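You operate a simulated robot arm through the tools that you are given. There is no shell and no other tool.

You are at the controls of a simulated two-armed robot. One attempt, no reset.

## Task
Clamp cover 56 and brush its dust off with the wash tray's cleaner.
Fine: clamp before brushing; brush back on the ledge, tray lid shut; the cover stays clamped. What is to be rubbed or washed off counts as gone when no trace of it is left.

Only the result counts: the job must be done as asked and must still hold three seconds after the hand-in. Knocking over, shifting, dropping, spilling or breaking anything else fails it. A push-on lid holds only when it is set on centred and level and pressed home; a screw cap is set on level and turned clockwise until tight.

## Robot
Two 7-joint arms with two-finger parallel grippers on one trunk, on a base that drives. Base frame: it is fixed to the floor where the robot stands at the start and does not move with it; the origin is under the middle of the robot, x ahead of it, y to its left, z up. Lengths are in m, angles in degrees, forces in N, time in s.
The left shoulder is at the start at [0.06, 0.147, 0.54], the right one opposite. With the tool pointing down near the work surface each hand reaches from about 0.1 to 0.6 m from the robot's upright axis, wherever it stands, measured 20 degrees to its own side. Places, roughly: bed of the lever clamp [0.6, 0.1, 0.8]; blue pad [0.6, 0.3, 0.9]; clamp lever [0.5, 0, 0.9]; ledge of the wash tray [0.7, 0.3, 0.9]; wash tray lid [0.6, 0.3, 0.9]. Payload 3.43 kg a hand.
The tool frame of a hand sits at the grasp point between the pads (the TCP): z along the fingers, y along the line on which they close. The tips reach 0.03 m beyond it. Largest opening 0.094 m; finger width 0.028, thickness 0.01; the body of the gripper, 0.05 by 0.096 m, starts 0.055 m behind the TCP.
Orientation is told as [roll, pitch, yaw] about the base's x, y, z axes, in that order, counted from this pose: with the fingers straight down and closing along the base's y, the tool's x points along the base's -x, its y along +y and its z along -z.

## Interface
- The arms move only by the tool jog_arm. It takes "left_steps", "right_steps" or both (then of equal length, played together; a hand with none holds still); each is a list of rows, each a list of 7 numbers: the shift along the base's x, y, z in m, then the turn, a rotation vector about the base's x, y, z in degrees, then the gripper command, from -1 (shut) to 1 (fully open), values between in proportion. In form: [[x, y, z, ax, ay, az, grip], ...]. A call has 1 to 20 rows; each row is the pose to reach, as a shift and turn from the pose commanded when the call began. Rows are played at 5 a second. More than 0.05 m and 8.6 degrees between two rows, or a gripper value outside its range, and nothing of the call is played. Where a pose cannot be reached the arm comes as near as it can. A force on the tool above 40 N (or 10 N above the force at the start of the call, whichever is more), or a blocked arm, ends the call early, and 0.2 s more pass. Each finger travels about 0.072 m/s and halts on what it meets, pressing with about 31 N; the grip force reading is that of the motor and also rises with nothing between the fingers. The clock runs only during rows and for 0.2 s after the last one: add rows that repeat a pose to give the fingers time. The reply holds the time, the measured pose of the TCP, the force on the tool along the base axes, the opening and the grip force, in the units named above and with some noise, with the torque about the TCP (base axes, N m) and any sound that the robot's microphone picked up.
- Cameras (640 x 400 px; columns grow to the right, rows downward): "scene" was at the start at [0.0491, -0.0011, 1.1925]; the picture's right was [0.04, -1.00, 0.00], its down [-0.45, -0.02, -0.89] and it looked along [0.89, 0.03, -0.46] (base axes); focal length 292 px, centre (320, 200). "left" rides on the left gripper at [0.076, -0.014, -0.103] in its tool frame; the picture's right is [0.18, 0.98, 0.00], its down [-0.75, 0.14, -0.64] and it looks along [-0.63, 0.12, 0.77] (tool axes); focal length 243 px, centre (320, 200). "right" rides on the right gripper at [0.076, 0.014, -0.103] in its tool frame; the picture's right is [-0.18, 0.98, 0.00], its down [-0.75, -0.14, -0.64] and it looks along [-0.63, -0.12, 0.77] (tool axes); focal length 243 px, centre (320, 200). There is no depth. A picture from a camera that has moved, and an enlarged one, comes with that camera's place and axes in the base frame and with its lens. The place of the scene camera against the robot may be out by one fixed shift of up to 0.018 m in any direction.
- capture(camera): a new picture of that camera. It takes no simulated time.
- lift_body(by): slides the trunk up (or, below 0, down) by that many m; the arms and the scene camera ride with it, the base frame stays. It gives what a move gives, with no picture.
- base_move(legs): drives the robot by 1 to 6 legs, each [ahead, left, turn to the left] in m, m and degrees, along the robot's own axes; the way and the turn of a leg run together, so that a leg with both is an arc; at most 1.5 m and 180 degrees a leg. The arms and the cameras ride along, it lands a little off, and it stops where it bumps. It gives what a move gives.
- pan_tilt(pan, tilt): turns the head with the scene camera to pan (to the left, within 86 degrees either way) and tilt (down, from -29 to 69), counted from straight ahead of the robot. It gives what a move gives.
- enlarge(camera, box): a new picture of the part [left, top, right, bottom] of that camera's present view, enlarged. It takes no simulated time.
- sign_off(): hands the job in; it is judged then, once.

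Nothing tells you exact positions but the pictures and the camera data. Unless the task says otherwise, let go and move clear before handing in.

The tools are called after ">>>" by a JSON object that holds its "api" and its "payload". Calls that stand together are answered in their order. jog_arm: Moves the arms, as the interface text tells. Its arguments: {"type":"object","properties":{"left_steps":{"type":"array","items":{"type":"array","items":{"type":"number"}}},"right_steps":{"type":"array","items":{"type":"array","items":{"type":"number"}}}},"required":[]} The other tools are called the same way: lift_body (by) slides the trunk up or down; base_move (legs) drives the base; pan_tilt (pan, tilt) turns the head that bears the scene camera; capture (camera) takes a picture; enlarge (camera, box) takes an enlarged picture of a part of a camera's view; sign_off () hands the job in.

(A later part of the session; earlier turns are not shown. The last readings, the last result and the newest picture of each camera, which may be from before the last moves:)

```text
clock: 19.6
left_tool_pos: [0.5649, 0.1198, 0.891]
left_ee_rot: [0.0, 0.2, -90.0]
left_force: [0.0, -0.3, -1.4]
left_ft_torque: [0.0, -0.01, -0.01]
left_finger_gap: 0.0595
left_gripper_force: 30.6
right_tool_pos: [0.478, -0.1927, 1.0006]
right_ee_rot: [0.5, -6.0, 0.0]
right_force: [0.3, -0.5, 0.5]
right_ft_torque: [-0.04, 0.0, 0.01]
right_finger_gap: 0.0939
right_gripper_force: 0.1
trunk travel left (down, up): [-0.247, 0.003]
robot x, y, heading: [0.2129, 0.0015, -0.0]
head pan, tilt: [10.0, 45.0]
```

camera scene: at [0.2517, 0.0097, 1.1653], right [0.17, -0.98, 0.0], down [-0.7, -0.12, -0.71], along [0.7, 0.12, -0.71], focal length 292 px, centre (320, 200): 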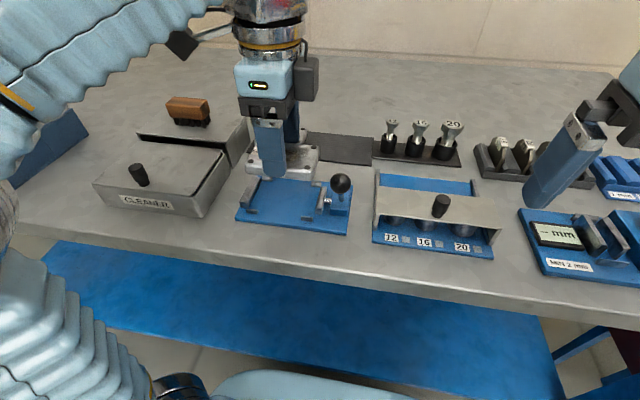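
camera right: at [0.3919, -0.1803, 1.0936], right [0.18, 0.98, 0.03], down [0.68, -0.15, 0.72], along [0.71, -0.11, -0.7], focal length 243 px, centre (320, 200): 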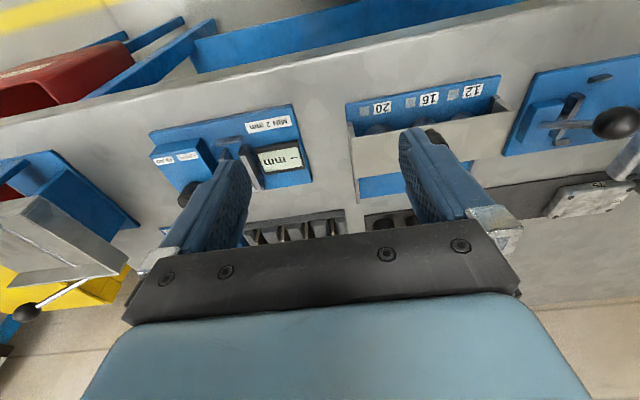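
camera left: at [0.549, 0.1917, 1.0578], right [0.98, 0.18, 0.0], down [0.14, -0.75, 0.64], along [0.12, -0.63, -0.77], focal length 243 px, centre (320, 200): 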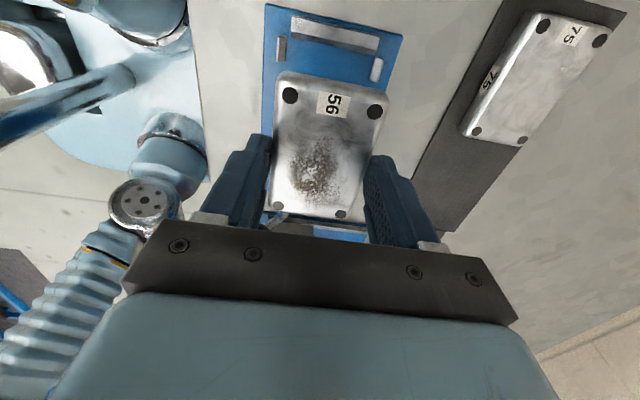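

>>> {"api": "jog_arm", "payload": {"left_steps": [[0, 0, -0.001, 0, 0, 0, -1], [0, 0, -0.002, 0, 0, 0, -1], [0, 0, -0.002, 0, 0, 0, -1]]}}

>>> {"api": "enlarge", "payload": {"camera": "scene", "box": [220, 130, 380, 240]}}

>>> {"api": "enlarge", "payload": {"camera": "left", "box": [240, 0, 420, 150]}}

```text
clock: 20.4
left_tool_pos: [0.5651, 0.1189, 0.8888]
left_ee_rot: [0.1, 0.2, -90.0]
left_force: [0.8, 0.7, 1.9]
left_ft_torque: [0.09, -0.07, -0.01]
left_finger_gap: 0.0594
left_gripper_force: 31.0
right_tool_pos: [0.4782, -0.1938, 1.0]
right_ee_rot: [0.5, -6.0, -0.1]
right_force: [1.6, 0.4, 0.5]
right_ft_torque: [0.01, -0.01, -0.04]
right_finger_gap: 0.0942
right_gripper_force: 0.0
trunk travel left (down, up): [-0.247, 0.003]
robot x, y, heading: [0.2168, -0.0008, -0.0]
head pan, tilt: [10.0, 45.0]
```

```text
3.64 times, centred on (300, 185) of scene
camera zoom: at [0.2517, 0.0096, 1.1653], right [0.17, -0.98, 0.0], down [-0.7, -0.12, -0.71], along [0.7, 0.12, -0.71], focal length 1060 px, centre (393, 254)
```

zoom: 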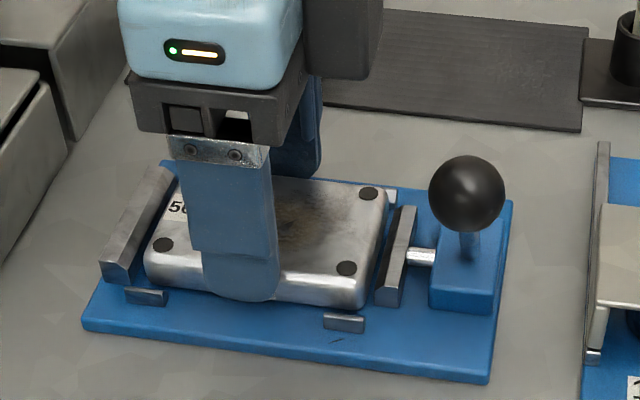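

```text
2.67 times, centred on (330, 75) of left
camera zoom: at [0.5487, 0.1934, 0.9931], right [0.98, 0.18, 0.0], down [0.14, -0.75, 0.64], along [0.12, -0.63, -0.77], focal length 647 px, centre (293, 533)
```

zoom: 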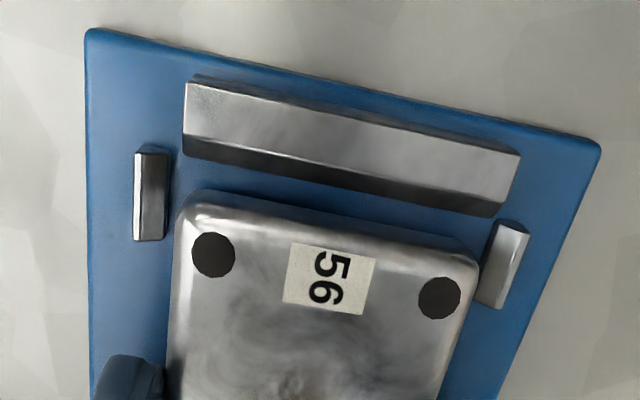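

The vertical force just changed sign, which suggests first contact. I'll press another millimetre to confirm it is seated.

>>> {"api": "jog_arm", "payload": {"left_steps": [[0, 0, -0.001, 0, 0, 0, -1], [0, 0, -0.0015, 0, 0, 0, -1], [0, 0, -0.0015, 0, 0, 0, -1]]}}

```text
clock: 21.2
left_tool_pos: [0.5648, 0.1176, 0.8886]
left_ee_rot: [0.3, 0.0, -90.0]
left_force: [-0.1, 3.1, 20.6]
left_ft_torque: [0.26, 0.37, -0.03]
left_finger_gap: 0.0595
left_gripper_force: 31.4
right_tool_pos: [0.476, -0.193, 1.0]
right_ee_rot: [0.4, -6.0, -0.1]
right_force: [-0.4, 0.9, -0.5]
right_ft_torque: [0.01, 0.0, -0.02]
right_finger_gap: 0.094
right_gripper_force: 0.1
trunk travel left (down, up): [-0.247, 0.003]
robot x, y, heading: [0.2101, -0.0006, -0.1]
head pan, tilt: [10.0, 45.0]
```

Seated firmly (20 N). I'll relax the pressure, open the fingers gently and rise straight up.

>>> {"api": "jog_arm", "payload": {"left_steps": [[0, 0, 0.0013, 0, 0, 0, -1], [0, 0, 0.0013, 0, 0, 0, 0.3], [0, 0, 0.0013, 0, 0, 0, 0.6], [0, 0, 0.0013, 0, 0, 0, 0.8], [0, 0, 0.02, 0, 0, 0, 0.8], [0, 0, 0.05, 0, 0, 0, 0.8], [0, 0, 0.075, 0, 0, 0, 0.8]]}}

>>> {"api": "capture", "payload": {"camera": "left"}}

>>> {"api": "enlarge", "payload": {"camera": "scene", "box": [220, 130, 380, 240]}}

```text
clock: 22.8
left_tool_pos: [0.5633, 0.1197, 0.9652]
left_ee_rot: [0.1, 0.1, -90.0]
left_force: [0.9, 0.2, -0.7]
left_ft_torque: [0.0, 0.01, 0.0]
left_finger_gap: 0.0846
left_gripper_force: 0.0
right_tool_pos: [0.4772, -0.1936, 1.0005]
right_ee_rot: [0.4, -6.0, -0.1]
right_force: [-0.2, 0.5, -0.2]
right_ft_torque: [-0.02, 0.01, 0.0]
right_finger_gap: 0.094
right_gripper_force: 0.0
trunk travel left (down, up): [-0.247, 0.003]
robot x, y, heading: [0.2156, 0.0023, 0.1]
head pan, tilt: [10.0, 45.0]
```

```text
taken
camera left: at [0.5479, 0.1934, 1.0685], right [0.98, 0.18, 0.0], down [0.14, -0.75, 0.64], along [0.12, -0.63, -0.77], focal length 243 px, centre (320, 200)
```

left: 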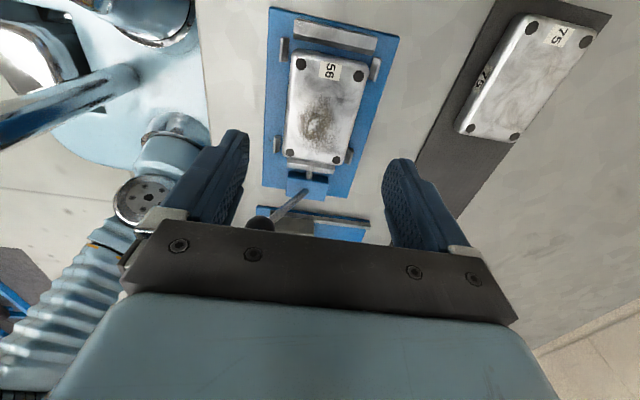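

```text
3.64 times, centred on (300, 185) of scene
camera zoom: at [0.2518, 0.0096, 1.1652], right [0.17, -0.98, 0.0], down [-0.7, -0.12, -0.71], along [0.7, 0.12, -0.71], focal length 1060 px, centre (393, 254)
```

zoom: 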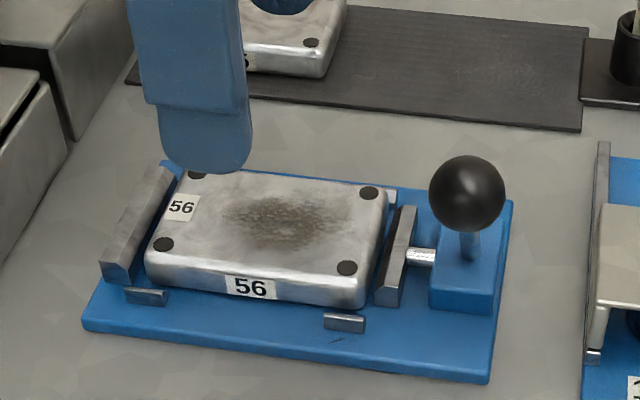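

Cover 56 sits between the jaws and guides. Now I'll study the lever from the left wrist camera and think about which way it swings.

>>> {"api": "enlarge", "payload": {"camera": "left", "box": [235, 150, 385, 245]}}

>>> {"api": "enlarge", "payload": {"camera": "scene", "box": [290, 140, 370, 220]}}

>>> {"api": "enlarge", "payload": {"camera": "right", "box": [480, 40, 640, 200]}}

```text
4.21 times, centred on (310, 198) of left
camera zoom: at [0.5479, 0.1934, 1.0685], right [0.98, 0.18, 0.0], down [0.14, -0.75, 0.64], along [0.12, -0.63, -0.77], focal length 1022 px, centre (362, 210)
```

zoom: 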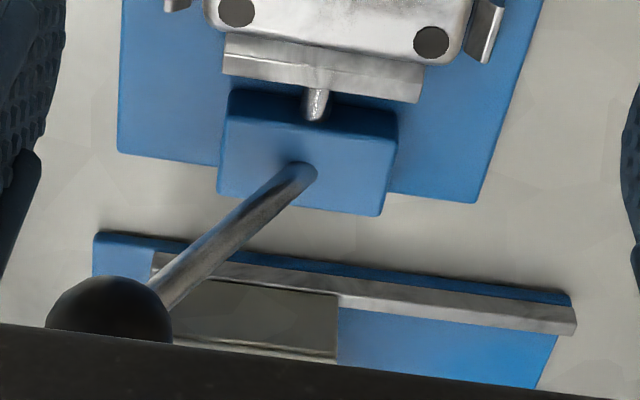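

```text
5.00 times, centred on (330, 180) of scene
camera zoom: at [0.2518, 0.0096, 1.1652], right [0.17, -0.98, 0.0], down [-0.7, -0.12, -0.71], along [0.7, 0.12, -0.71], focal length 1457 px, centre (270, 300)
```

zoom: 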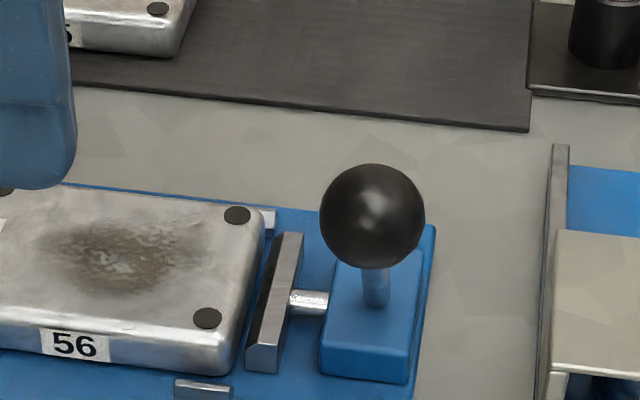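

```text
2.50 times, centred on (560, 120) of right
camera zoom: at [0.392, -0.1803, 1.0936], right [0.18, 0.98, 0.03], down [0.68, -0.15, 0.72], along [0.71, -0.11, -0.7], focal length 606 px, centre (-280, 400)
```

zoom: 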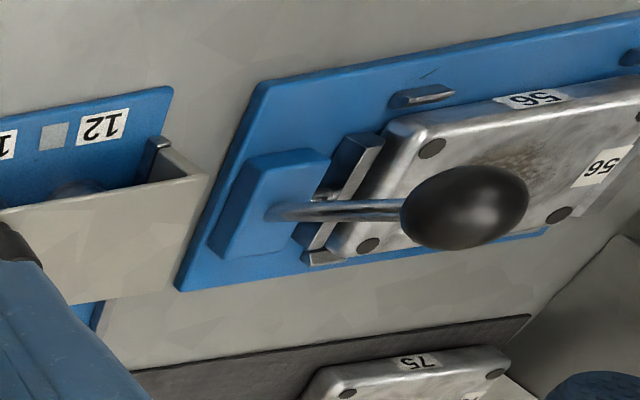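

The lever leans toward the robot: its foot is at about (0.561, 0.032, 0.865) and its ball at (0.5245, 0.031, 0.926), so it most likely swings in the x–z plane. I'll clear the left hand over to the tray side and bring the right hand above the ball.

>>> {"api": "jog_arm", "payload": {"left_steps": [[0, 0.045, 0.01, 0, 0, 0, 0.8], [0, 0.09, 0.02, 0, 0, 0, 0.8], [0, 0.135, 0.02, 0, 0, 0, 0.8], [-0.02, 0.175, 0.02, 0, 0, 0, 0.8], [-0.04, 0.19, 0.02, 0, 0, 0, 0.8], [-0.04, 0.19, 0.02, 0, 0, 0, 0.8], [-0.04, 0.19, 0.02, 0, 0, 0, 0.8]], "right_steps": [[0.01, 0.04, 0, 0, 3, 0, 0.5], [0.02, 0.08, 0, 0, 6, 0, 0.5], [0.03, 0.12, 0, 0, 6, 0, 0.5], [0.04, 0.16, 0, 0, 6, 0, 0.5], [0.047, 0.2, 0, 0, 6, 0, 0.5], [0.047, 0.225, 0, 0, 6, 0, 0.5], [0.047, 0.225, 0, 0, 6, 0, 0.5]]}}

>>> {"api": "capture", "payload": {"camera": "right"}}

>>> {"api": "capture", "payload": {"camera": "scene"}}

>>> {"api": "capture", "payload": {"camera": "left"}}

```text
clock: 24.4
left_tool_pos: [0.5226, 0.3077, 0.9832]
left_ee_rot: [0.1, 0.1, -89.9]
left_force: [0.3, 0.0, 0.0]
left_ft_torque: [-0.03, 0.04, -0.03]
left_finger_gap: 0.0845
left_gripper_force: 0.1
right_tool_pos: [0.5227, 0.0315, 0.9958]
right_ee_rot: [0.6, -0.1, -0.1]
right_force: [-0.1, -0.1, -0.9]
right_ft_torque: [0.02, 0.0, 0.01]
right_finger_gap: 0.0704
right_gripper_force: 0.0
right hand out of reach, approached as far as the arm can: row 5, 6, 7
trunk travel left (down, up): [-0.247, 0.003]
robot x, y, heading: [0.2143, 0.0033, 0.1]
head pan, tilt: [10.0, 45.0]
```

```text
taken
camera right: at [0.4478, 0.0442, 1.0971], right [0.19, 0.98, 0.01], down [0.75, -0.15, 0.64], along [0.63, -0.11, -0.77], focal length 243 px, centre (320, 200)
```

right: 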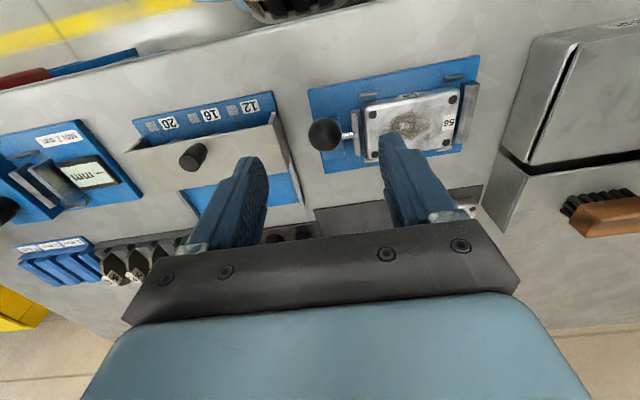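

```text
taken
camera scene: at [0.2519, 0.0098, 1.1653], right [0.17, -0.98, 0.0], down [-0.7, -0.12, -0.71], along [0.7, 0.12, -0.71], focal length 292 px, centre (320, 200)
```

scene: 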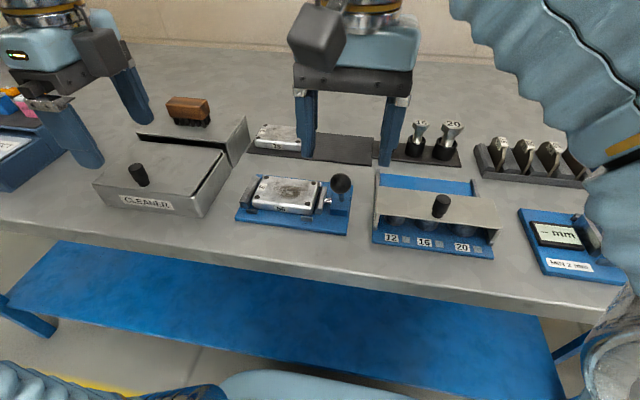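

```text
taken
camera left: at [0.5078, 0.3838, 1.0866], right [0.98, 0.18, 0.0], down [0.14, -0.75, 0.64], along [0.12, -0.63, -0.77], focal length 243 px, centre (320, 200)
```

left: 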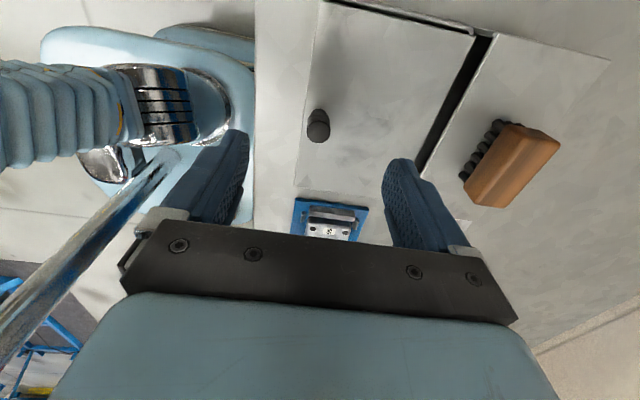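

The ball sits right below the right hand, about 3 mm to +y. I'll narrow the fingers to ~0.052 m, lower around the ball, and re-check before closing.

>>> {"api": "jog_arm", "payload": {"right_steps": [[0.001, 0.003, -0.01, 0, 0, 0, 0.1], [0.002, 0.003, -0.025, 0, 0, 0, 0.1], [0.002, 0.003, -0.04, 0, 0, 0, 0.1], [0.002, 0.003, -0.055, 0, 0, 0, 0.1], [0.002, 0.003, -0.06, 0, 0, 0, 0.1]]}}

>>> {"api": "capture", "payload": {"camera": "right"}}

>>> {"api": "enlarge", "payload": {"camera": "scene", "box": [240, 60, 440, 240]}}

```text
clock: 25.6
left_tool_pos: [0.5228, 0.309, 0.9837]
left_ee_rot: [0.1, 0.0, -90.0]
left_force: [0.5, 0.8, -1.2]
left_ft_torque: [-0.02, 0.0, -0.05]
left_finger_gap: 0.0845
left_gripper_force: 0.1
right_tool_pos: [0.5241, 0.0339, 0.9351]
right_ee_rot: [0.4, 0.1, 0.0]
right_force: [0.0, 0.6, 0.5]
right_ft_torque: [0.0, 0.0, 0.03]
right_finger_gap: 0.0518
right_gripper_force: 0.1
trunk travel left (down, up): [-0.247, 0.003]
robot x, y, heading: [0.2149, -0.0017, 0.2]
head pan, tilt: [10.0, 45.0]
```

```text
taken
camera right: at [0.4497, 0.0472, 1.0373], right [0.18, 0.98, 0.01], down [0.75, -0.15, 0.64], along [0.63, -0.11, -0.77], focal length 243 px, centre (320, 200)
```

right: 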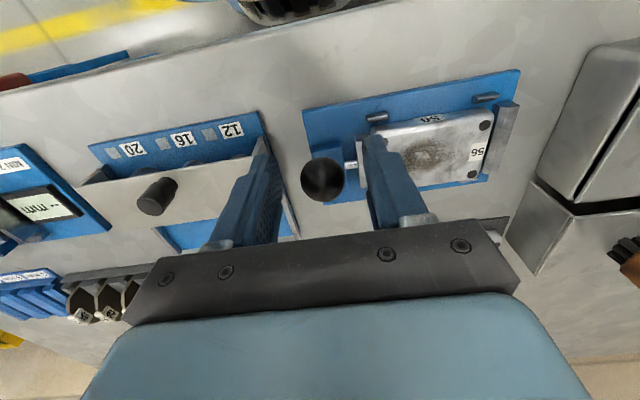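

```text
2.22 times, centred on (340, 150) of scene
camera zoom: at [0.2517, 0.0097, 1.1653], right [0.17, -0.98, 0.0], down [-0.7, -0.12, -0.71], along [0.7, 0.12, -0.71], focal length 648 px, centre (276, 311)
```

zoom: 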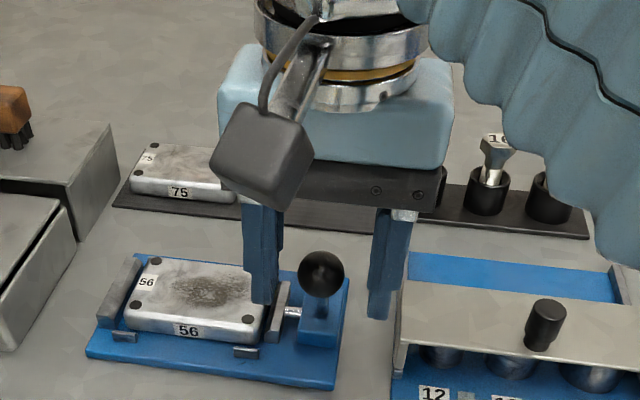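

The ball is centred between the fingers. I'll close on it.

>>> {"api": "jog_arm", "payload": {"right_steps": [[0.001, 0, 0, 0, 0, 0, -0.2], [0.001, 0, 0, 0, 0, 0, -0.4], [0.001, 0, 0, 0, 0, 0, -0.7], [0.001, 0, 0, 0, 0, 0, -0.7]]}}

>>> {"api": "capture", "payload": {"camera": "right"}}

```text
clock: 26.6
left_tool_pos: [0.5233, 0.3101, 0.9816]
left_ee_rot: [0.0, 0.0, -90.0]
left_force: [0.1, 0.3, -0.3]
left_ft_torque: [-0.02, 0.01, 0.0]
left_finger_gap: 0.0844
left_gripper_force: 0.1
right_tool_pos: [0.525, 0.0354, 0.9358]
right_ee_rot: [0.4, 0.0, -0.1]
right_force: [2.3, 11.2, -0.7]
right_ft_torque: [0.13, -0.16, 0.04]
right_finger_gap: 0.0246
right_gripper_force: 45.1
trunk travel left (down, up): [-0.247, 0.003]
robot x, y, heading: [0.2167, 0.0032, 0.0]
head pan, tilt: [10.0, 45.0]
```

```text
taken
camera right: at [0.4509, 0.0483, 1.0377], right [0.18, 0.98, 0.01], down [0.75, -0.15, 0.64], along [0.63, -0.11, -0.77], focal length 243 px, centre (320, 200)
```

right: 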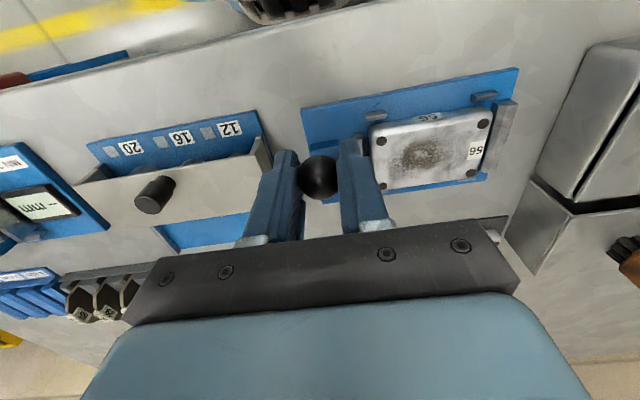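

The ball is gripped (gap 0.0246). I'll try swinging it away from the robot (+x) along a small arc and watch the force and the jaw.

>>> {"api": "jog_arm", "payload": {"right_steps": [[0.001, 0.001, 0.0005, 0, 0, 0, -0.7], [0.004, 0.001, 0.002, 0, 0, 0, -0.7], [0.008, 0.001, 0.0038, 0, 0, 0, -0.7], [0.011, 0.001, 0.005, 0, 0, 0, -0.7], [0.011, 0.001, 0.005, 0, 0, 0, -0.7]]}}

>>> {"api": "capture", "payload": {"camera": "right"}}

>>> {"api": "enlarge", "payload": {"camera": "scene", "box": [220, 130, 380, 240]}}

```text
clock: 27.8
left_tool_pos: [0.5221, 0.309, 0.9832]
left_ee_rot: [0.2, 0.2, -90.0]
left_force: [-0.5, -1.1, -1.1]
left_ft_torque: [0.01, 0.0, 0.01]
left_finger_gap: 0.0845
left_gripper_force: 0.0
right_tool_pos: [0.5356, 0.0339, 0.94]
right_ee_rot: [0.3, 0.0, 0.0]
right_force: [-17.2, 4.6, -1.0]
right_ft_torque: [0.07, 1.4, 0.05]
right_finger_gap: 0.0247
right_gripper_force: 45.4
trunk travel left (down, up): [-0.247, 0.003]
robot x, y, heading: [0.2145, -0.0015, -0.1]
head pan, tilt: [10.0, 45.0]
```

```text
taken
camera right: at [0.4605, 0.0484, 1.0424], right [0.18, 0.98, 0.01], down [0.75, -0.15, 0.64], along [0.63, -0.11, -0.77], focal length 243 px, centre (320, 200)
```

right: 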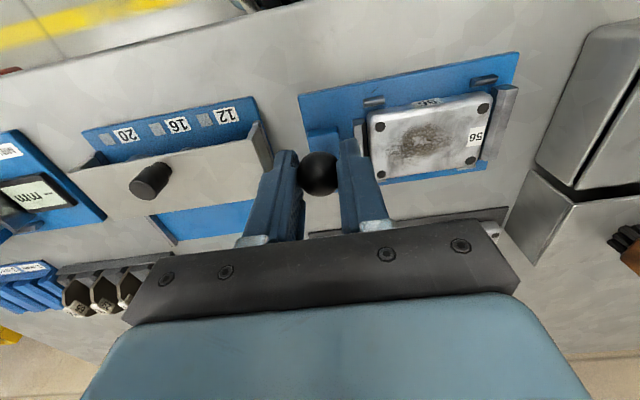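

```text
3.64 times, centred on (300, 185) of scene
camera zoom: at [0.2502, 0.0102, 1.1654], right [0.17, -0.98, 0.0], down [-0.7, -0.12, -0.71], along [0.7, 0.12, -0.71], focal length 1060 px, centre (393, 254)
```

zoom: 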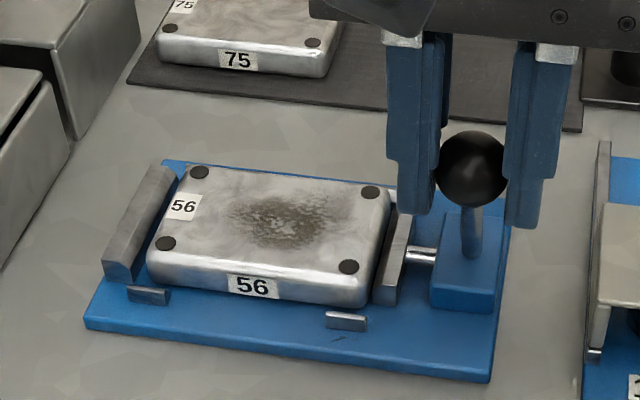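

The lever swings with about 17 N resistance in this direction. I'll continue along the arc and watch the jaw.

>>> {"api": "jog_arm", "payload": {"right_steps": [[0.004, 0, 0.0012, 0, 0, 0, -0.7], [0.008, 0, 0.0023, 0, 0, 0, -0.7], [0.0118, 0, 0.0032, 0, 0, 0, -0.7], [0.0118, 0, 0.0032, 0, 0, 0, -0.7]]}}

>>> {"api": "enlarge", "payload": {"camera": "scene", "box": [220, 130, 380, 240]}}

>>> {"api": "enlarge", "payload": {"camera": "right", "box": [280, 80, 540, 240]}}

```text
clock: 28.8
left_tool_pos: [0.5218, 0.3076, 0.9825]
left_ee_rot: [0.2, 0.1, -90.0]
left_force: [0.7, -0.4, -1.0]
left_ft_torque: [-0.02, 0.0, 0.0]
left_finger_gap: 0.0847
left_gripper_force: 0.0
right_tool_pos: [0.5473, 0.0356, 0.9446]
right_ee_rot: [0.4, -0.1, -0.1]
right_force: [-16.1, -1.0, 0.2]
right_ft_torque: [-0.04, 1.3, 0.03]
right_finger_gap: 0.0245
right_gripper_force: 44.7
trunk travel left (down, up): [-0.247, 0.003]
robot x, y, heading: [0.2132, 0.0037, 0.2]
head pan, tilt: [10.0, 45.0]
```

```text
3.64 times, centred on (300, 185) of scene
camera zoom: at [0.2504, 0.0096, 1.1653], right [0.17, -0.98, 0.0], down [-0.7, -0.12, -0.71], along [0.7, 0.12, -0.71], focal length 1060 px, centre (393, 254)
```

zoom: 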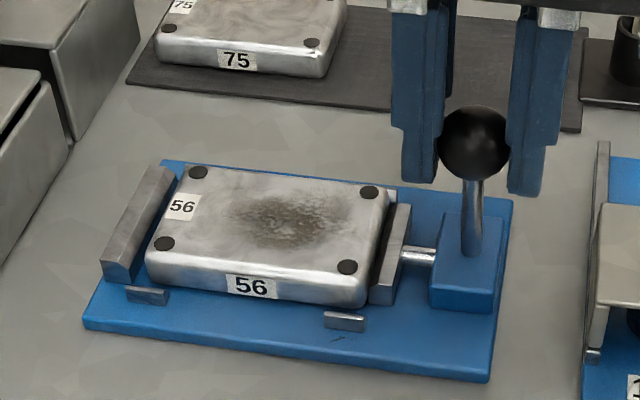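

```text
2.46 times, centred on (410, 160) of right
camera zoom: at [0.4727, 0.0485, 1.046], right [0.19, 0.98, 0.01], down [0.75, -0.15, 0.64], along [0.63, -0.11, -0.77], focal length 597 px, centre (98, 298)
```

zoom: 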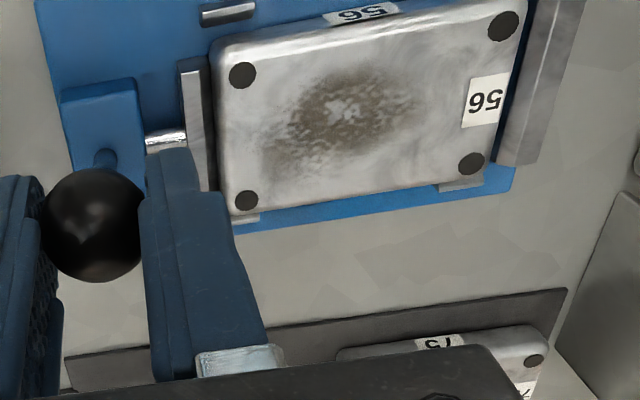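

The jaw is advancing toward the cover, so +x is the closing direction. I'll continue over the top of the arc.

>>> {"api": "jog_arm", "payload": {"right_steps": [[0.004, 0, 0.0006, 0, 0, 0, -0.7], [0.008, 0, 0.001, 0, 0, 0, -0.7], [0.0122, 0, 0.0011, 0, 0, 0, -0.7], [0.016, 0, 0.001, 0, 0, 0, -0.7], [0.02, 0, 0.0006, 0, 0, 0, -0.7], [0.0244, 0, 0.0, 0, 0, 0, -0.7], [0.0244, 0, 0.0, 0, 0, 0, -0.7]]}}

>>> {"api": "enlarge", "payload": {"camera": "scene", "box": [220, 130, 380, 240]}}

>>> {"api": "enlarge", "payload": {"camera": "right", "box": [280, 80, 540, 240]}}

```text
clock: 30.4
left_tool_pos: [0.5212, 0.3083, 0.9842]
left_ee_rot: [0.2, 0.1, -90.0]
left_force: [0.6, -0.8, 0.2]
left_ft_torque: [0.0, 0.0, 0.01]
left_finger_gap: 0.0848
left_gripper_force: 0.1
right_tool_pos: [0.5727, 0.0352, 0.944]
right_ee_rot: [0.5, -0.2, 0.0]
right_force: [-15.8, 1.0, 22.2]
right_ft_torque: [-0.01, 1.49, 0.09]
right_finger_gap: 0.0248
right_gripper_force: 45.0
trunk travel left (down, up): [-0.247, 0.003]
robot x, y, heading: [0.2139, 0.0025, -0.1]
head pan, tilt: [10.0, 45.0]
```

```text
3.64 times, centred on (300, 185) of scene
camera zoom: at [0.2495, 0.0096, 1.1656], right [0.17, -0.98, 0.0], down [-0.69, -0.12, -0.71], along [0.7, 0.12, -0.71], focal length 1060 px, centre (393, 254)
```

zoom: 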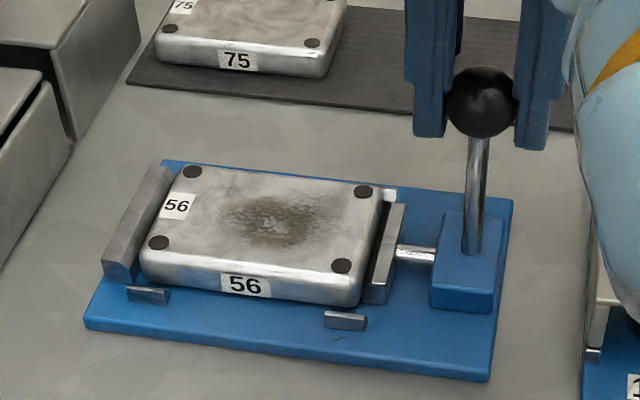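

```text
2.46 times, centred on (410, 160) of right
camera zoom: at [0.4964, 0.0483, 1.047], right [0.19, 0.98, 0.01], down [0.75, -0.15, 0.64], along [0.63, -0.11, -0.77], focal length 597 px, centre (98, 298)
```

zoom: 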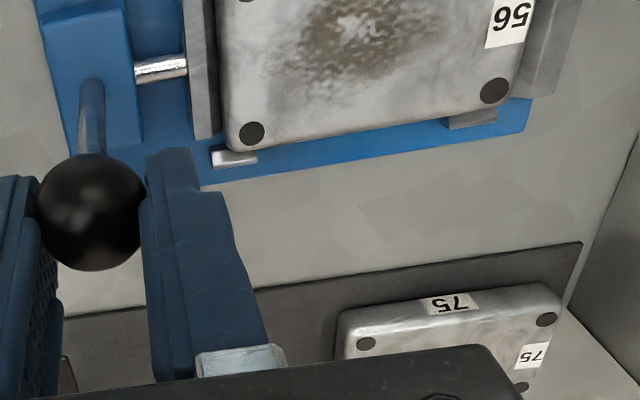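

The jaw has reached the cover and is pushing it toward the fixed jaw. The arc's centre refines to about (0.5625, 0.873) for the hand; I'll continue along it.

>>> {"api": "jog_arm", "payload": {"right_steps": [[0.0, 0, 0.0006, 0, 0, 0, -0.7], [0.003, 0, 0.0004, 0, 0, 0, -0.7], [0.006, 0, -0.0001, 0, 0, 0, -0.7], [0.0089, 0, -0.0008, 0, 0, 0, -0.7], [0.0125, 0, -0.0018, 0, 0, 0, -0.7], [0.0125, 0, -0.0018, 0, 0, 0, -0.7]]}}

>>> {"api": "enlarge", "payload": {"camera": "scene", "box": [220, 130, 380, 240]}}

```text
clock: 31.4
left_tool_pos: [0.5216, 0.3081, 0.9825]
left_ee_rot: [0.1, 0.1, -90.0]
left_force: [0.1, -1.0, 0.1]
left_ft_torque: [0.01, -0.04, 0.01]
left_finger_gap: 0.0849
left_gripper_force: 0.0
right_tool_pos: [0.579, 0.0348, 0.9442]
right_ee_rot: [0.6, -0.1, 0.0]
right_force: [-7.5, 0.1, 20.5]
right_ft_torque: [0.06, 0.91, -0.04]
right_finger_gap: 0.0254
right_gripper_force: 44.8
trunk travel left (down, up): [-0.247, 0.003]
robot x, y, heading: [0.2162, 0.0013, -0.0]
head pan, tilt: [10.0, 45.0]
stopped in row 4 (right hand): the force on the tool passed its limit at 41 N (the readings are from after the stop); the commanded pose is now the measured one
```

```text
3.64 times, centred on (300, 185) of scene
camera zoom: at [0.2499, 0.0096, 1.1651], right [0.17, -0.98, 0.0], down [-0.7, -0.12, -0.71], along [0.7, 0.12, -0.71], focal length 1060 px, centre (393, 254)
```

zoom: 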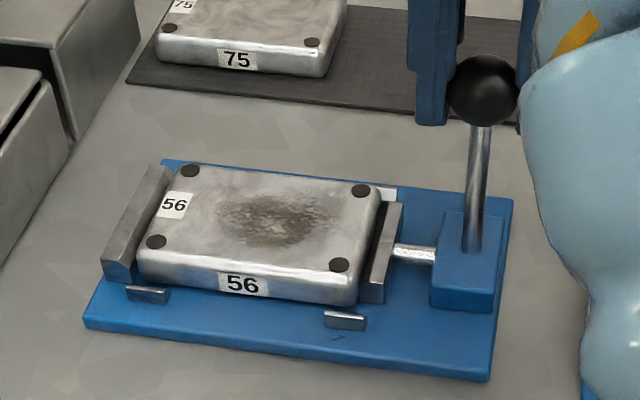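

The hand was being pushed upward, so the true arc is a little higher than I assumed. I'll relieve it by raising slightly while moving on in small steps.

>>> {"api": "jog_arm", "payload": {"right_steps": [[0.0, 0, 0.001, 0, 0, 0, -0.7], [0.002, 0, 0.0012, 0, 0, 0, -0.7], [0.004, 0, 0.0012, 0, 0, 0, -0.7], [0.004, 0, 0.0012, 0, 0, 0, -0.7]]}}

>>> {"api": "capture", "payload": {"camera": "right"}}

>>> {"api": "capture", "payload": {"camera": "scene"}}

```text
clock: 32.4
left_tool_pos: [0.5201, 0.3083, 0.9837]
left_ee_rot: [0.2, 0.1, -90.1]
left_force: [-0.8, 0.1, -0.2]
left_ft_torque: [0.0, 0.0, 0.01]
left_finger_gap: 0.0844
left_gripper_force: 0.0
right_tool_pos: [0.5838, 0.0347, 0.9443]
right_ee_rot: [0.6, -0.1, -0.1]
right_force: [-14.5, -2.3, 8.2]
right_ft_torque: [-0.06, 1.43, 0.03]
right_finger_gap: 0.025
right_gripper_force: 44.9
trunk travel left (down, up): [-0.247, 0.003]
robot x, y, heading: [0.2158, -0.0001, 0.1]
head pan, tilt: [10.0, 45.0]
```

```text
taken
camera right: at [0.5081, 0.0483, 1.0465], right [0.19, 0.98, 0.01], down [0.75, -0.15, 0.64], along [0.63, -0.11, -0.77], focal length 243 px, centre (320, 200)
```

right: 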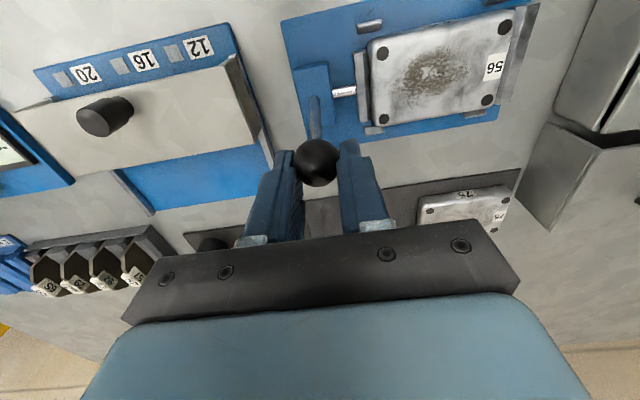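

```text
taken
camera scene: at [0.25, 0.0093, 1.1653], right [0.17, -0.98, 0.0], down [-0.7, -0.12, -0.71], along [0.7, 0.12, -0.71], focal length 292 px, centre (320, 200)
```

scene: 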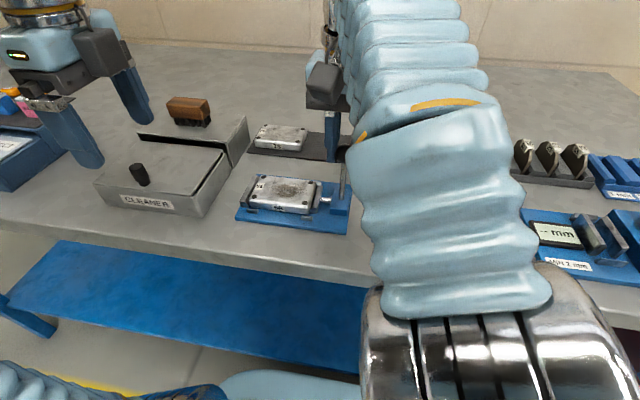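

The force is now mainly along the lever's travel. I'll continue in small steps down the far side of the arc.

>>> {"api": "jog_arm", "payload": {"right_steps": [[0.003, 0, -0.0006, 0, 0, 0, -0.7], [0.006, 0, -0.0014, 0, 0, 0, -0.7], [0.009, 0, -0.0024, 0, 0, 0, -0.7], [0.009, 0, -0.0024, 0, 0, 0, -0.7]]}}

>>> {"api": "enlarge", "payload": {"camera": "right", "box": [280, 0, 560, 190]}}

```text
clock: 33.4
left_tool_pos: [0.522, 0.3069, 0.9834]
left_ee_rot: [0.2, 0.1, -89.9]
left_force: [-0.5, -0.6, 0.7]
left_ft_torque: [-0.04, 0.0, 0.01]
left_finger_gap: 0.0844
left_gripper_force: 0.1
right_tool_pos: [0.5932, 0.0341, 0.9424]
right_ee_rot: [0.6, -0.2, -0.1]
right_force: [-6.8, -4.5, 30.2]
right_ft_torque: [-0.05, 1.55, 0.07]
right_finger_gap: 0.0246
right_gripper_force: 45.5
trunk travel left (down, up): [-0.247, 0.003]
robot x, y, heading: [0.215, 0.0032, 0.2]
head pan, tilt: [10.0, 45.0]
```

```text
2.11 times, centred on (420, 95) of right
camera zoom: at [0.5177, 0.0482, 1.0449], right [0.19, 0.98, 0.01], down [0.75, -0.15, 0.64], along [0.63, -0.11, -0.77], focal length 511 px, centre (110, 421)
```

zoom: 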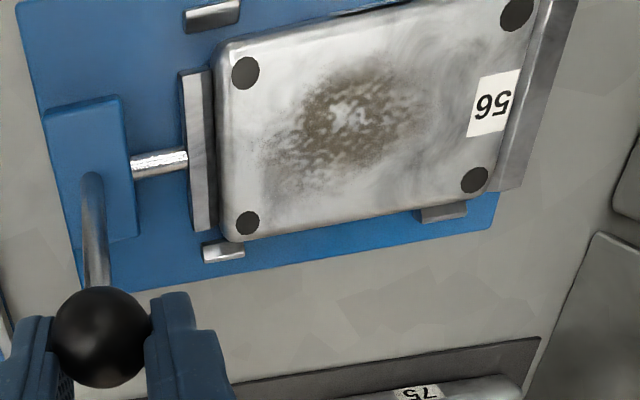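

The ball has crept backward in the pads, which explains the upward force. I'll open slightly, re-centre on the ball and grip again.

>>> {"api": "jog_arm", "payload": {"right_steps": [[0, 0, 0.001, 0, 0, 0, -0.3], [0, 0, 0.002, 0, 0, 0, 0.0], [0, 0, 0.002, 0, 0, 0, 0.0]]}}

>>> {"api": "capture", "payload": {"camera": "right"}}

>>> {"api": "enlarge", "payload": {"camera": "right", "box": [240, 20, 560, 240]}}

```text
clock: 34.2
left_tool_pos: [0.5239, 0.3076, 0.9835]
left_ee_rot: [0.1, 0.2, -90.0]
left_force: [-0.3, 0.3, 0.4]
left_ft_torque: [0.0, -0.03, -0.01]
left_finger_gap: 0.0844
left_gripper_force: 0.0
right_tool_pos: [0.5941, 0.0348, 0.9432]
right_ee_rot: [0.4, -0.1, -0.1]
right_force: [-1.0, -0.1, 0.5]
right_ft_torque: [0.03, -0.02, 0.05]
right_finger_gap: 0.047
right_gripper_force: 0.1
trunk travel left (down, up): [-0.247, 0.003]
robot x, y, heading: [0.2177, -0.0003, -0.1]
head pan, tilt: [10.0, 45.0]
```

```text
taken
camera right: at [0.5193, 0.0491, 1.0455], right [0.19, 0.98, 0.01], down [0.75, -0.15, 0.64], along [0.63, -0.11, -0.77], focal length 243 px, centre (320, 200)
```

right: 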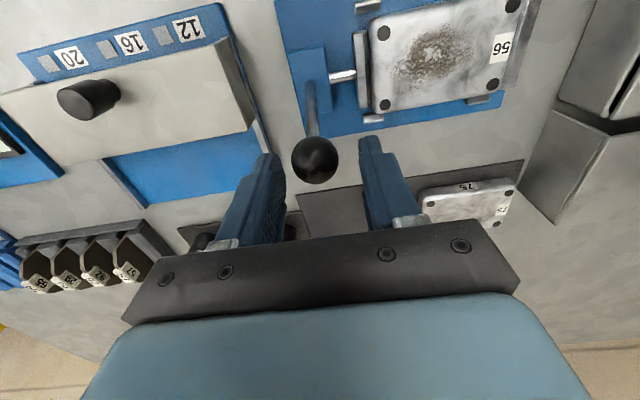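

```text
1.82 times, centred on (400, 130) of right
camera zoom: at [0.5193, 0.0491, 1.0455], right [0.19, 0.98, 0.01], down [0.75, -0.15, 0.64], along [0.63, -0.11, -0.77], focal length 441 px, centre (174, 327)
```

zoom: 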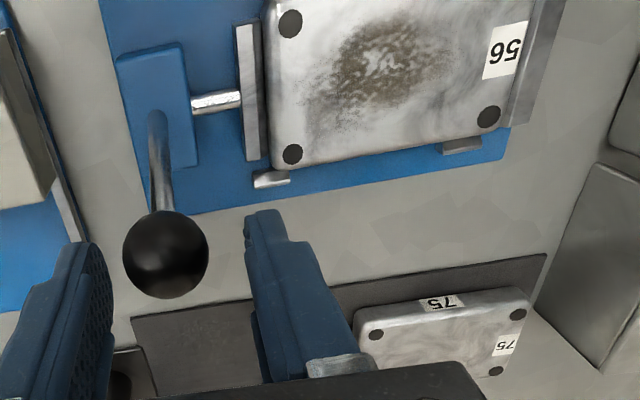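

The lever has swung to roughly 14° past vertical and stays put by friction. Pushing the ball from behind with closed fingers will avoid binding, so I'll rise, close and come down behind it.

>>> {"api": "jog_arm", "payload": {"right_steps": [[-0.01, 0.001, 0.0, 0, 0, 0, 0.05], [-0.01, 0.001, 0.025, 0, 0, 0, 0.05], [-0.01, 0.001, 0.05, 0, 0, 0, 0.05], [-0.03, 0.001, 0.052, 0, 0, 0, -0.5], [-0.048, 0.001, 0.052, 0, 0, 0, -1], [-0.048, 0.001, 0.052, 0, 0, 0, -1], [-0.048, 0.001, 0.052, 0, 0, 0, -1]]}}

>>> {"api": "capture", "payload": {"camera": "right"}}

>>> {"api": "capture", "payload": {"camera": "scene"}}

```text
clock: 35.8
left_tool_pos: [0.5238, 0.3081, 0.9829]
left_ee_rot: [0.2, 0.1, -90.0]
left_force: [0.9, -0.7, 1.0]
left_ft_torque: [0.0, 0.05, 0.04]
left_finger_gap: 0.0844
left_gripper_force: 0.1
right_tool_pos: [0.5454, 0.0346, 0.9904]
right_ee_rot: [0.7, -0.2, -0.1]
right_force: [0.2, -0.6, -0.7]
right_ft_torque: [-0.01, -0.01, 0.02]
right_finger_gap: 0.0002
right_gripper_force: 31.3
right hand out of reach, approached as far as the arm can: row 3, 4, 5, 6, 7
trunk travel left (down, up): [-0.247, 0.003]
robot x, y, heading: [0.2134, -0.0021, -0.2]
head pan, tilt: [10.0, 45.0]
```

```text
taken
camera right: at [0.47, 0.0481, 1.0922], right [0.19, 0.98, 0.01], down [0.75, -0.15, 0.64], along [0.63, -0.11, -0.77], focal length 243 px, centre (320, 200)
```

right: 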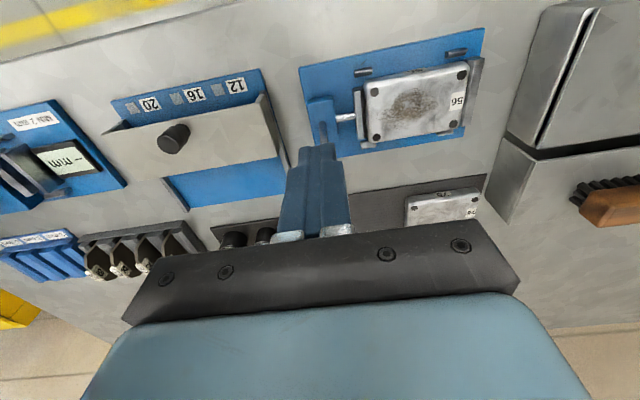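

```text
taken
camera scene: at [0.2517, 0.0097, 1.1653], right [0.17, -0.98, 0.0], down [-0.7, -0.12, -0.71], along [0.7, 0.12, -0.71], focal length 292 px, centre (320, 200)
```

scene: 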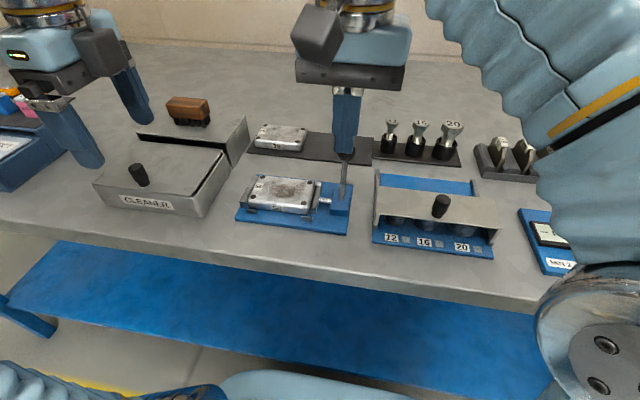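

I'll lower behind the ball and start pushing +x gently.

>>> {"api": "jog_arm", "payload": {"right_steps": [[0, 0.001, -0.02, 0, 0, 0, -1], [0, 0.001, -0.04, 0, 0, 0, -1], [0, 0.001, -0.05, 0, 0, 0, -1], [0.005, 0.001, -0.05, 0, 0, 0, -1], [0.01, 0.001, -0.05, 0, 0, 0, -1], [0.014, 0.001, -0.05, 0, 0, 0, -1], [0.018, 0.001, -0.05, 0, 0, 0, -1], [0.022, 0.001, -0.051, 0, 0, 0, -1]]}}

>>> {"api": "capture", "payload": {"camera": "right"}}

>>> {"api": "enlarge", "payload": {"camera": "scene", "box": [220, 130, 380, 240]}}

```text
clock: 37.6
left_tool_pos: [0.5237, 0.309, 0.983]
left_ee_rot: [0.0, 0.1, -90.1]
left_force: [0.2, -0.8, 0.0]
left_ft_torque: [0.0, 0.02, 0.0]
left_finger_gap: 0.0845
left_gripper_force: 0.0
right_tool_pos: [0.5675, 0.0364, 0.9404]
right_ee_rot: [0.5, 0.0, 0.0]
right_force: [0.2, 0.3, 0.3]
right_ft_torque: [-0.04, -0.03, -0.01]
right_finger_gap: 0.0001
right_gripper_force: 31.2
trunk travel left (down, up): [-0.247, 0.003]
robot x, y, heading: [0.214, 0.0005, -0.0]
head pan, tilt: [10.0, 45.0]
```

```text
taken
camera right: at [0.4927, 0.049, 1.0418], right [0.19, 0.98, 0.01], down [0.75, -0.15, 0.64], along [0.63, -0.11, -0.77], focal length 243 px, centre (320, 200)
```

right: 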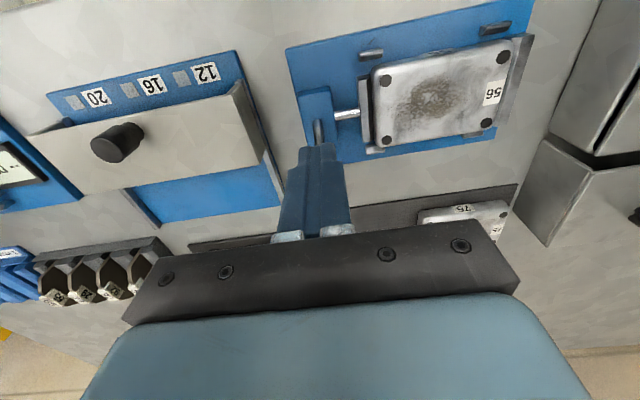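

```text
3.64 times, centred on (300, 185) of scene
camera zoom: at [0.2517, 0.0097, 1.1653], right [0.17, -0.98, 0.0], down [-0.7, -0.12, -0.71], along [0.7, 0.12, -0.71], focal length 1060 px, centre (393, 254)
```

zoom: 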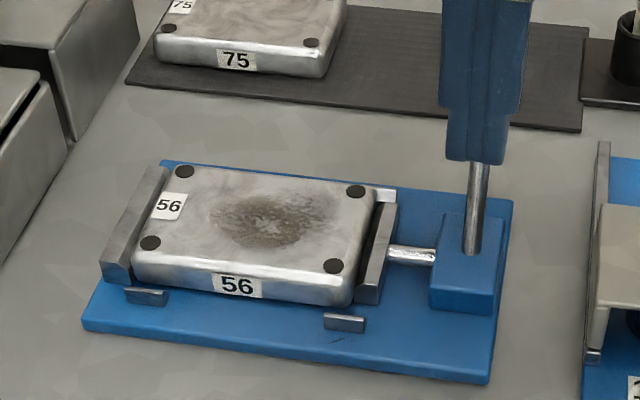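

No contact yet; I'll advance further in x with small steps.

>>> {"api": "jog_arm", "payload": {"right_steps": [[0.003, 0, 0, 0, 0, 0, -1], [0.006, 0, 0, 0, 0, 0, -1], [0.009, 0, -0.001, 0, 0, 0, -1], [0.012, 0, -0.002, 0, 0, 0, -1], [0.015, 0, -0.003, 0, 0, 0, -1], [0.018, 0, -0.004, 0, 0, 0, -1], [0.021, 0, -0.005, 0, 0, 0, -1]]}}

>>> {"api": "enlarge", "payload": {"camera": "scene", "box": [220, 130, 380, 240]}}

>>> {"api": "capture", "payload": {"camera": "right"}}

```text
clock: 38.9
left_tool_pos: [0.5211, 0.3085, 0.9842]
left_ee_rot: [0.2, 0.1, -90.0]
left_force: [-0.3, 0.4, 0.3]
left_ft_torque: [-0.03, -0.01, 0.01]
left_finger_gap: 0.0849
left_gripper_force: 0.1
right_tool_pos: [0.5755, 0.0367, 0.9389]
right_ee_rot: [0.4, 0.4, 0.2]
right_force: [-18.2, -4.6, 12.6]
right_ft_torque: [-0.33, 0.37, 0.01]
right_finger_gap: 0.0
right_gripper_force: 30.9
trunk travel left (down, up): [-0.247, 0.003]
robot x, y, heading: [0.2147, -0.0008, 0.0]
head pan, tilt: [10.0, 45.0]
stopped in row 6 (right hand): the force on the tool passed its limit at 44 N (the readings are from after the stop); the commanded pose is now the measured one
```

```text
3.64 times, centred on (300, 185) of scene
camera zoom: at [0.2486, 0.0091, 1.1656], right [0.17, -0.98, 0.0], down [-0.69, -0.12, -0.71], along [0.7, 0.12, -0.71], focal length 1060 px, centre (393, 254)
```

zoom: 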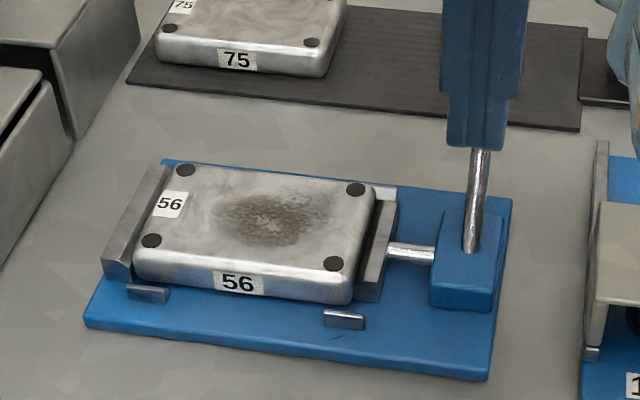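

```text
taken
camera right: at [0.5009, 0.0493, 1.0419], right [0.18, 0.98, 0.01], down [0.76, -0.14, 0.64], along [0.63, -0.11, -0.77], focal length 243 px, centre (320, 200)
```

right: 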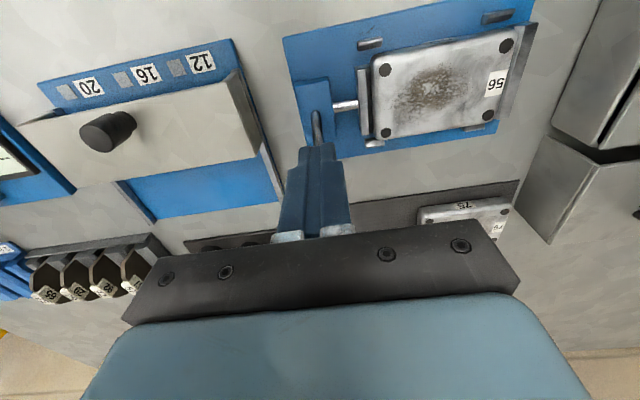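

The push hit the 40 N limit with the cover now pressed against the fixed jaw. I'll back the finger off and look at where the lever rests.

>>> {"api": "jog_arm", "payload": {"right_steps": [[-0.01, 0, 0, 0, 0, 0, -1], [-0.02, 0, 0.01, 0, 0, 0, -1], [-0.03, 0, 0.035, 0, 0, 0, -1], [-0.05, -0.03, 0.045, 0, 0, 0, -1], [-0.06, -0.07, 0.045, 0, 0, 0, -1], [-0.06, -0.07, 0.045, 0, 0, 0, -1]]}}

>>> {"api": "enlarge", "payload": {"camera": "scene", "box": [220, 110, 380, 230]}}

>>> {"api": "capture", "payload": {"camera": "right"}}

>>> {"api": "enlarge", "payload": {"camera": "right", "box": [340, 40, 560, 200]}}

```text
clock: 40.3
left_tool_pos: [0.5216, 0.3087, 0.9828]
left_ee_rot: [0.1, 0.1, -90.0]
left_force: [0.3, 0.2, -0.2]
left_ft_torque: [0.0, -0.05, 0.02]
left_finger_gap: 0.0846
left_gripper_force: 0.0
right_tool_pos: [0.5161, -0.0349, 0.9834]
right_ee_rot: [0.5, 0.4, 0.2]
right_force: [-0.2, 0.6, 0.3]
right_ft_torque: [-0.01, -0.01, -0.06]
right_finger_gap: 0.0001
right_gripper_force: 30.9
trunk travel left (down, up): [-0.247, 0.003]
robot x, y, heading: [0.213, 0.0018, 0.5]
head pan, tilt: [10.0, 45.0]
```

```text
3.33 times, centred on (300, 170) of scene
camera zoom: at [0.2512, 0.0094, 1.1653], right [0.17, -0.98, 0.0], down [-0.7, -0.12, -0.71], along [0.7, 0.12, -0.71], focal length 972 px, centre (387, 300)
```

zoom: 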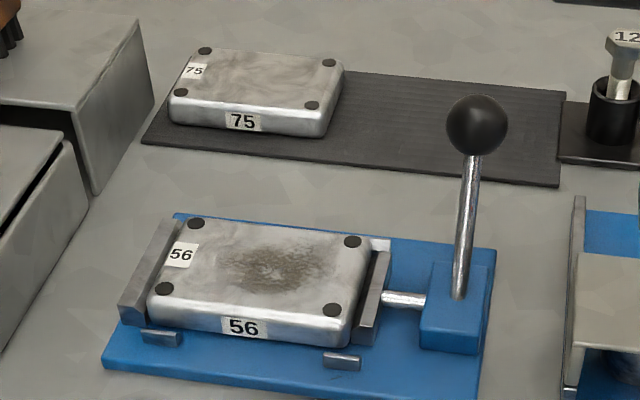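

```text
taken
camera right: at [0.4425, -0.0218, 1.0858], right [0.18, 0.98, 0.01], down [0.76, -0.14, 0.64], along [0.63, -0.11, -0.77], focal length 243 px, centre (320, 200)
```

right: 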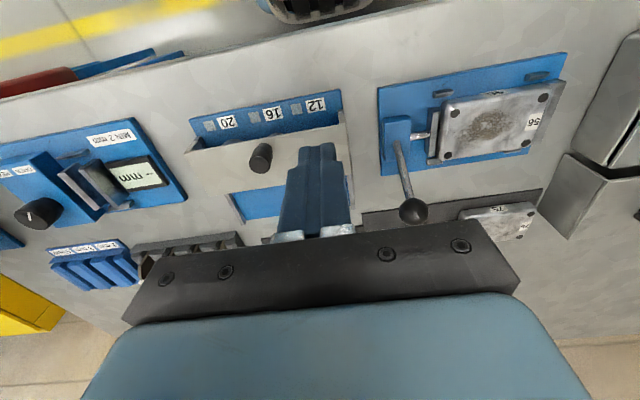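

```text
2.50 times, centred on (450, 120) of right
camera zoom: at [0.4425, -0.0218, 1.0858], right [0.18, 0.98, 0.01], down [0.76, -0.14, 0.64], along [0.63, -0.11, -0.77], focal length 606 px, centre (-5, 400)
```

zoom: 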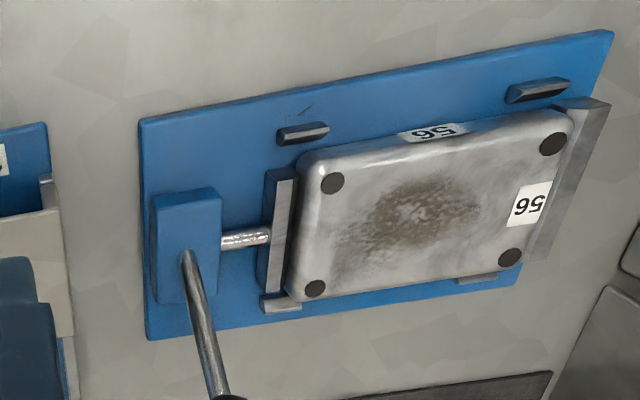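

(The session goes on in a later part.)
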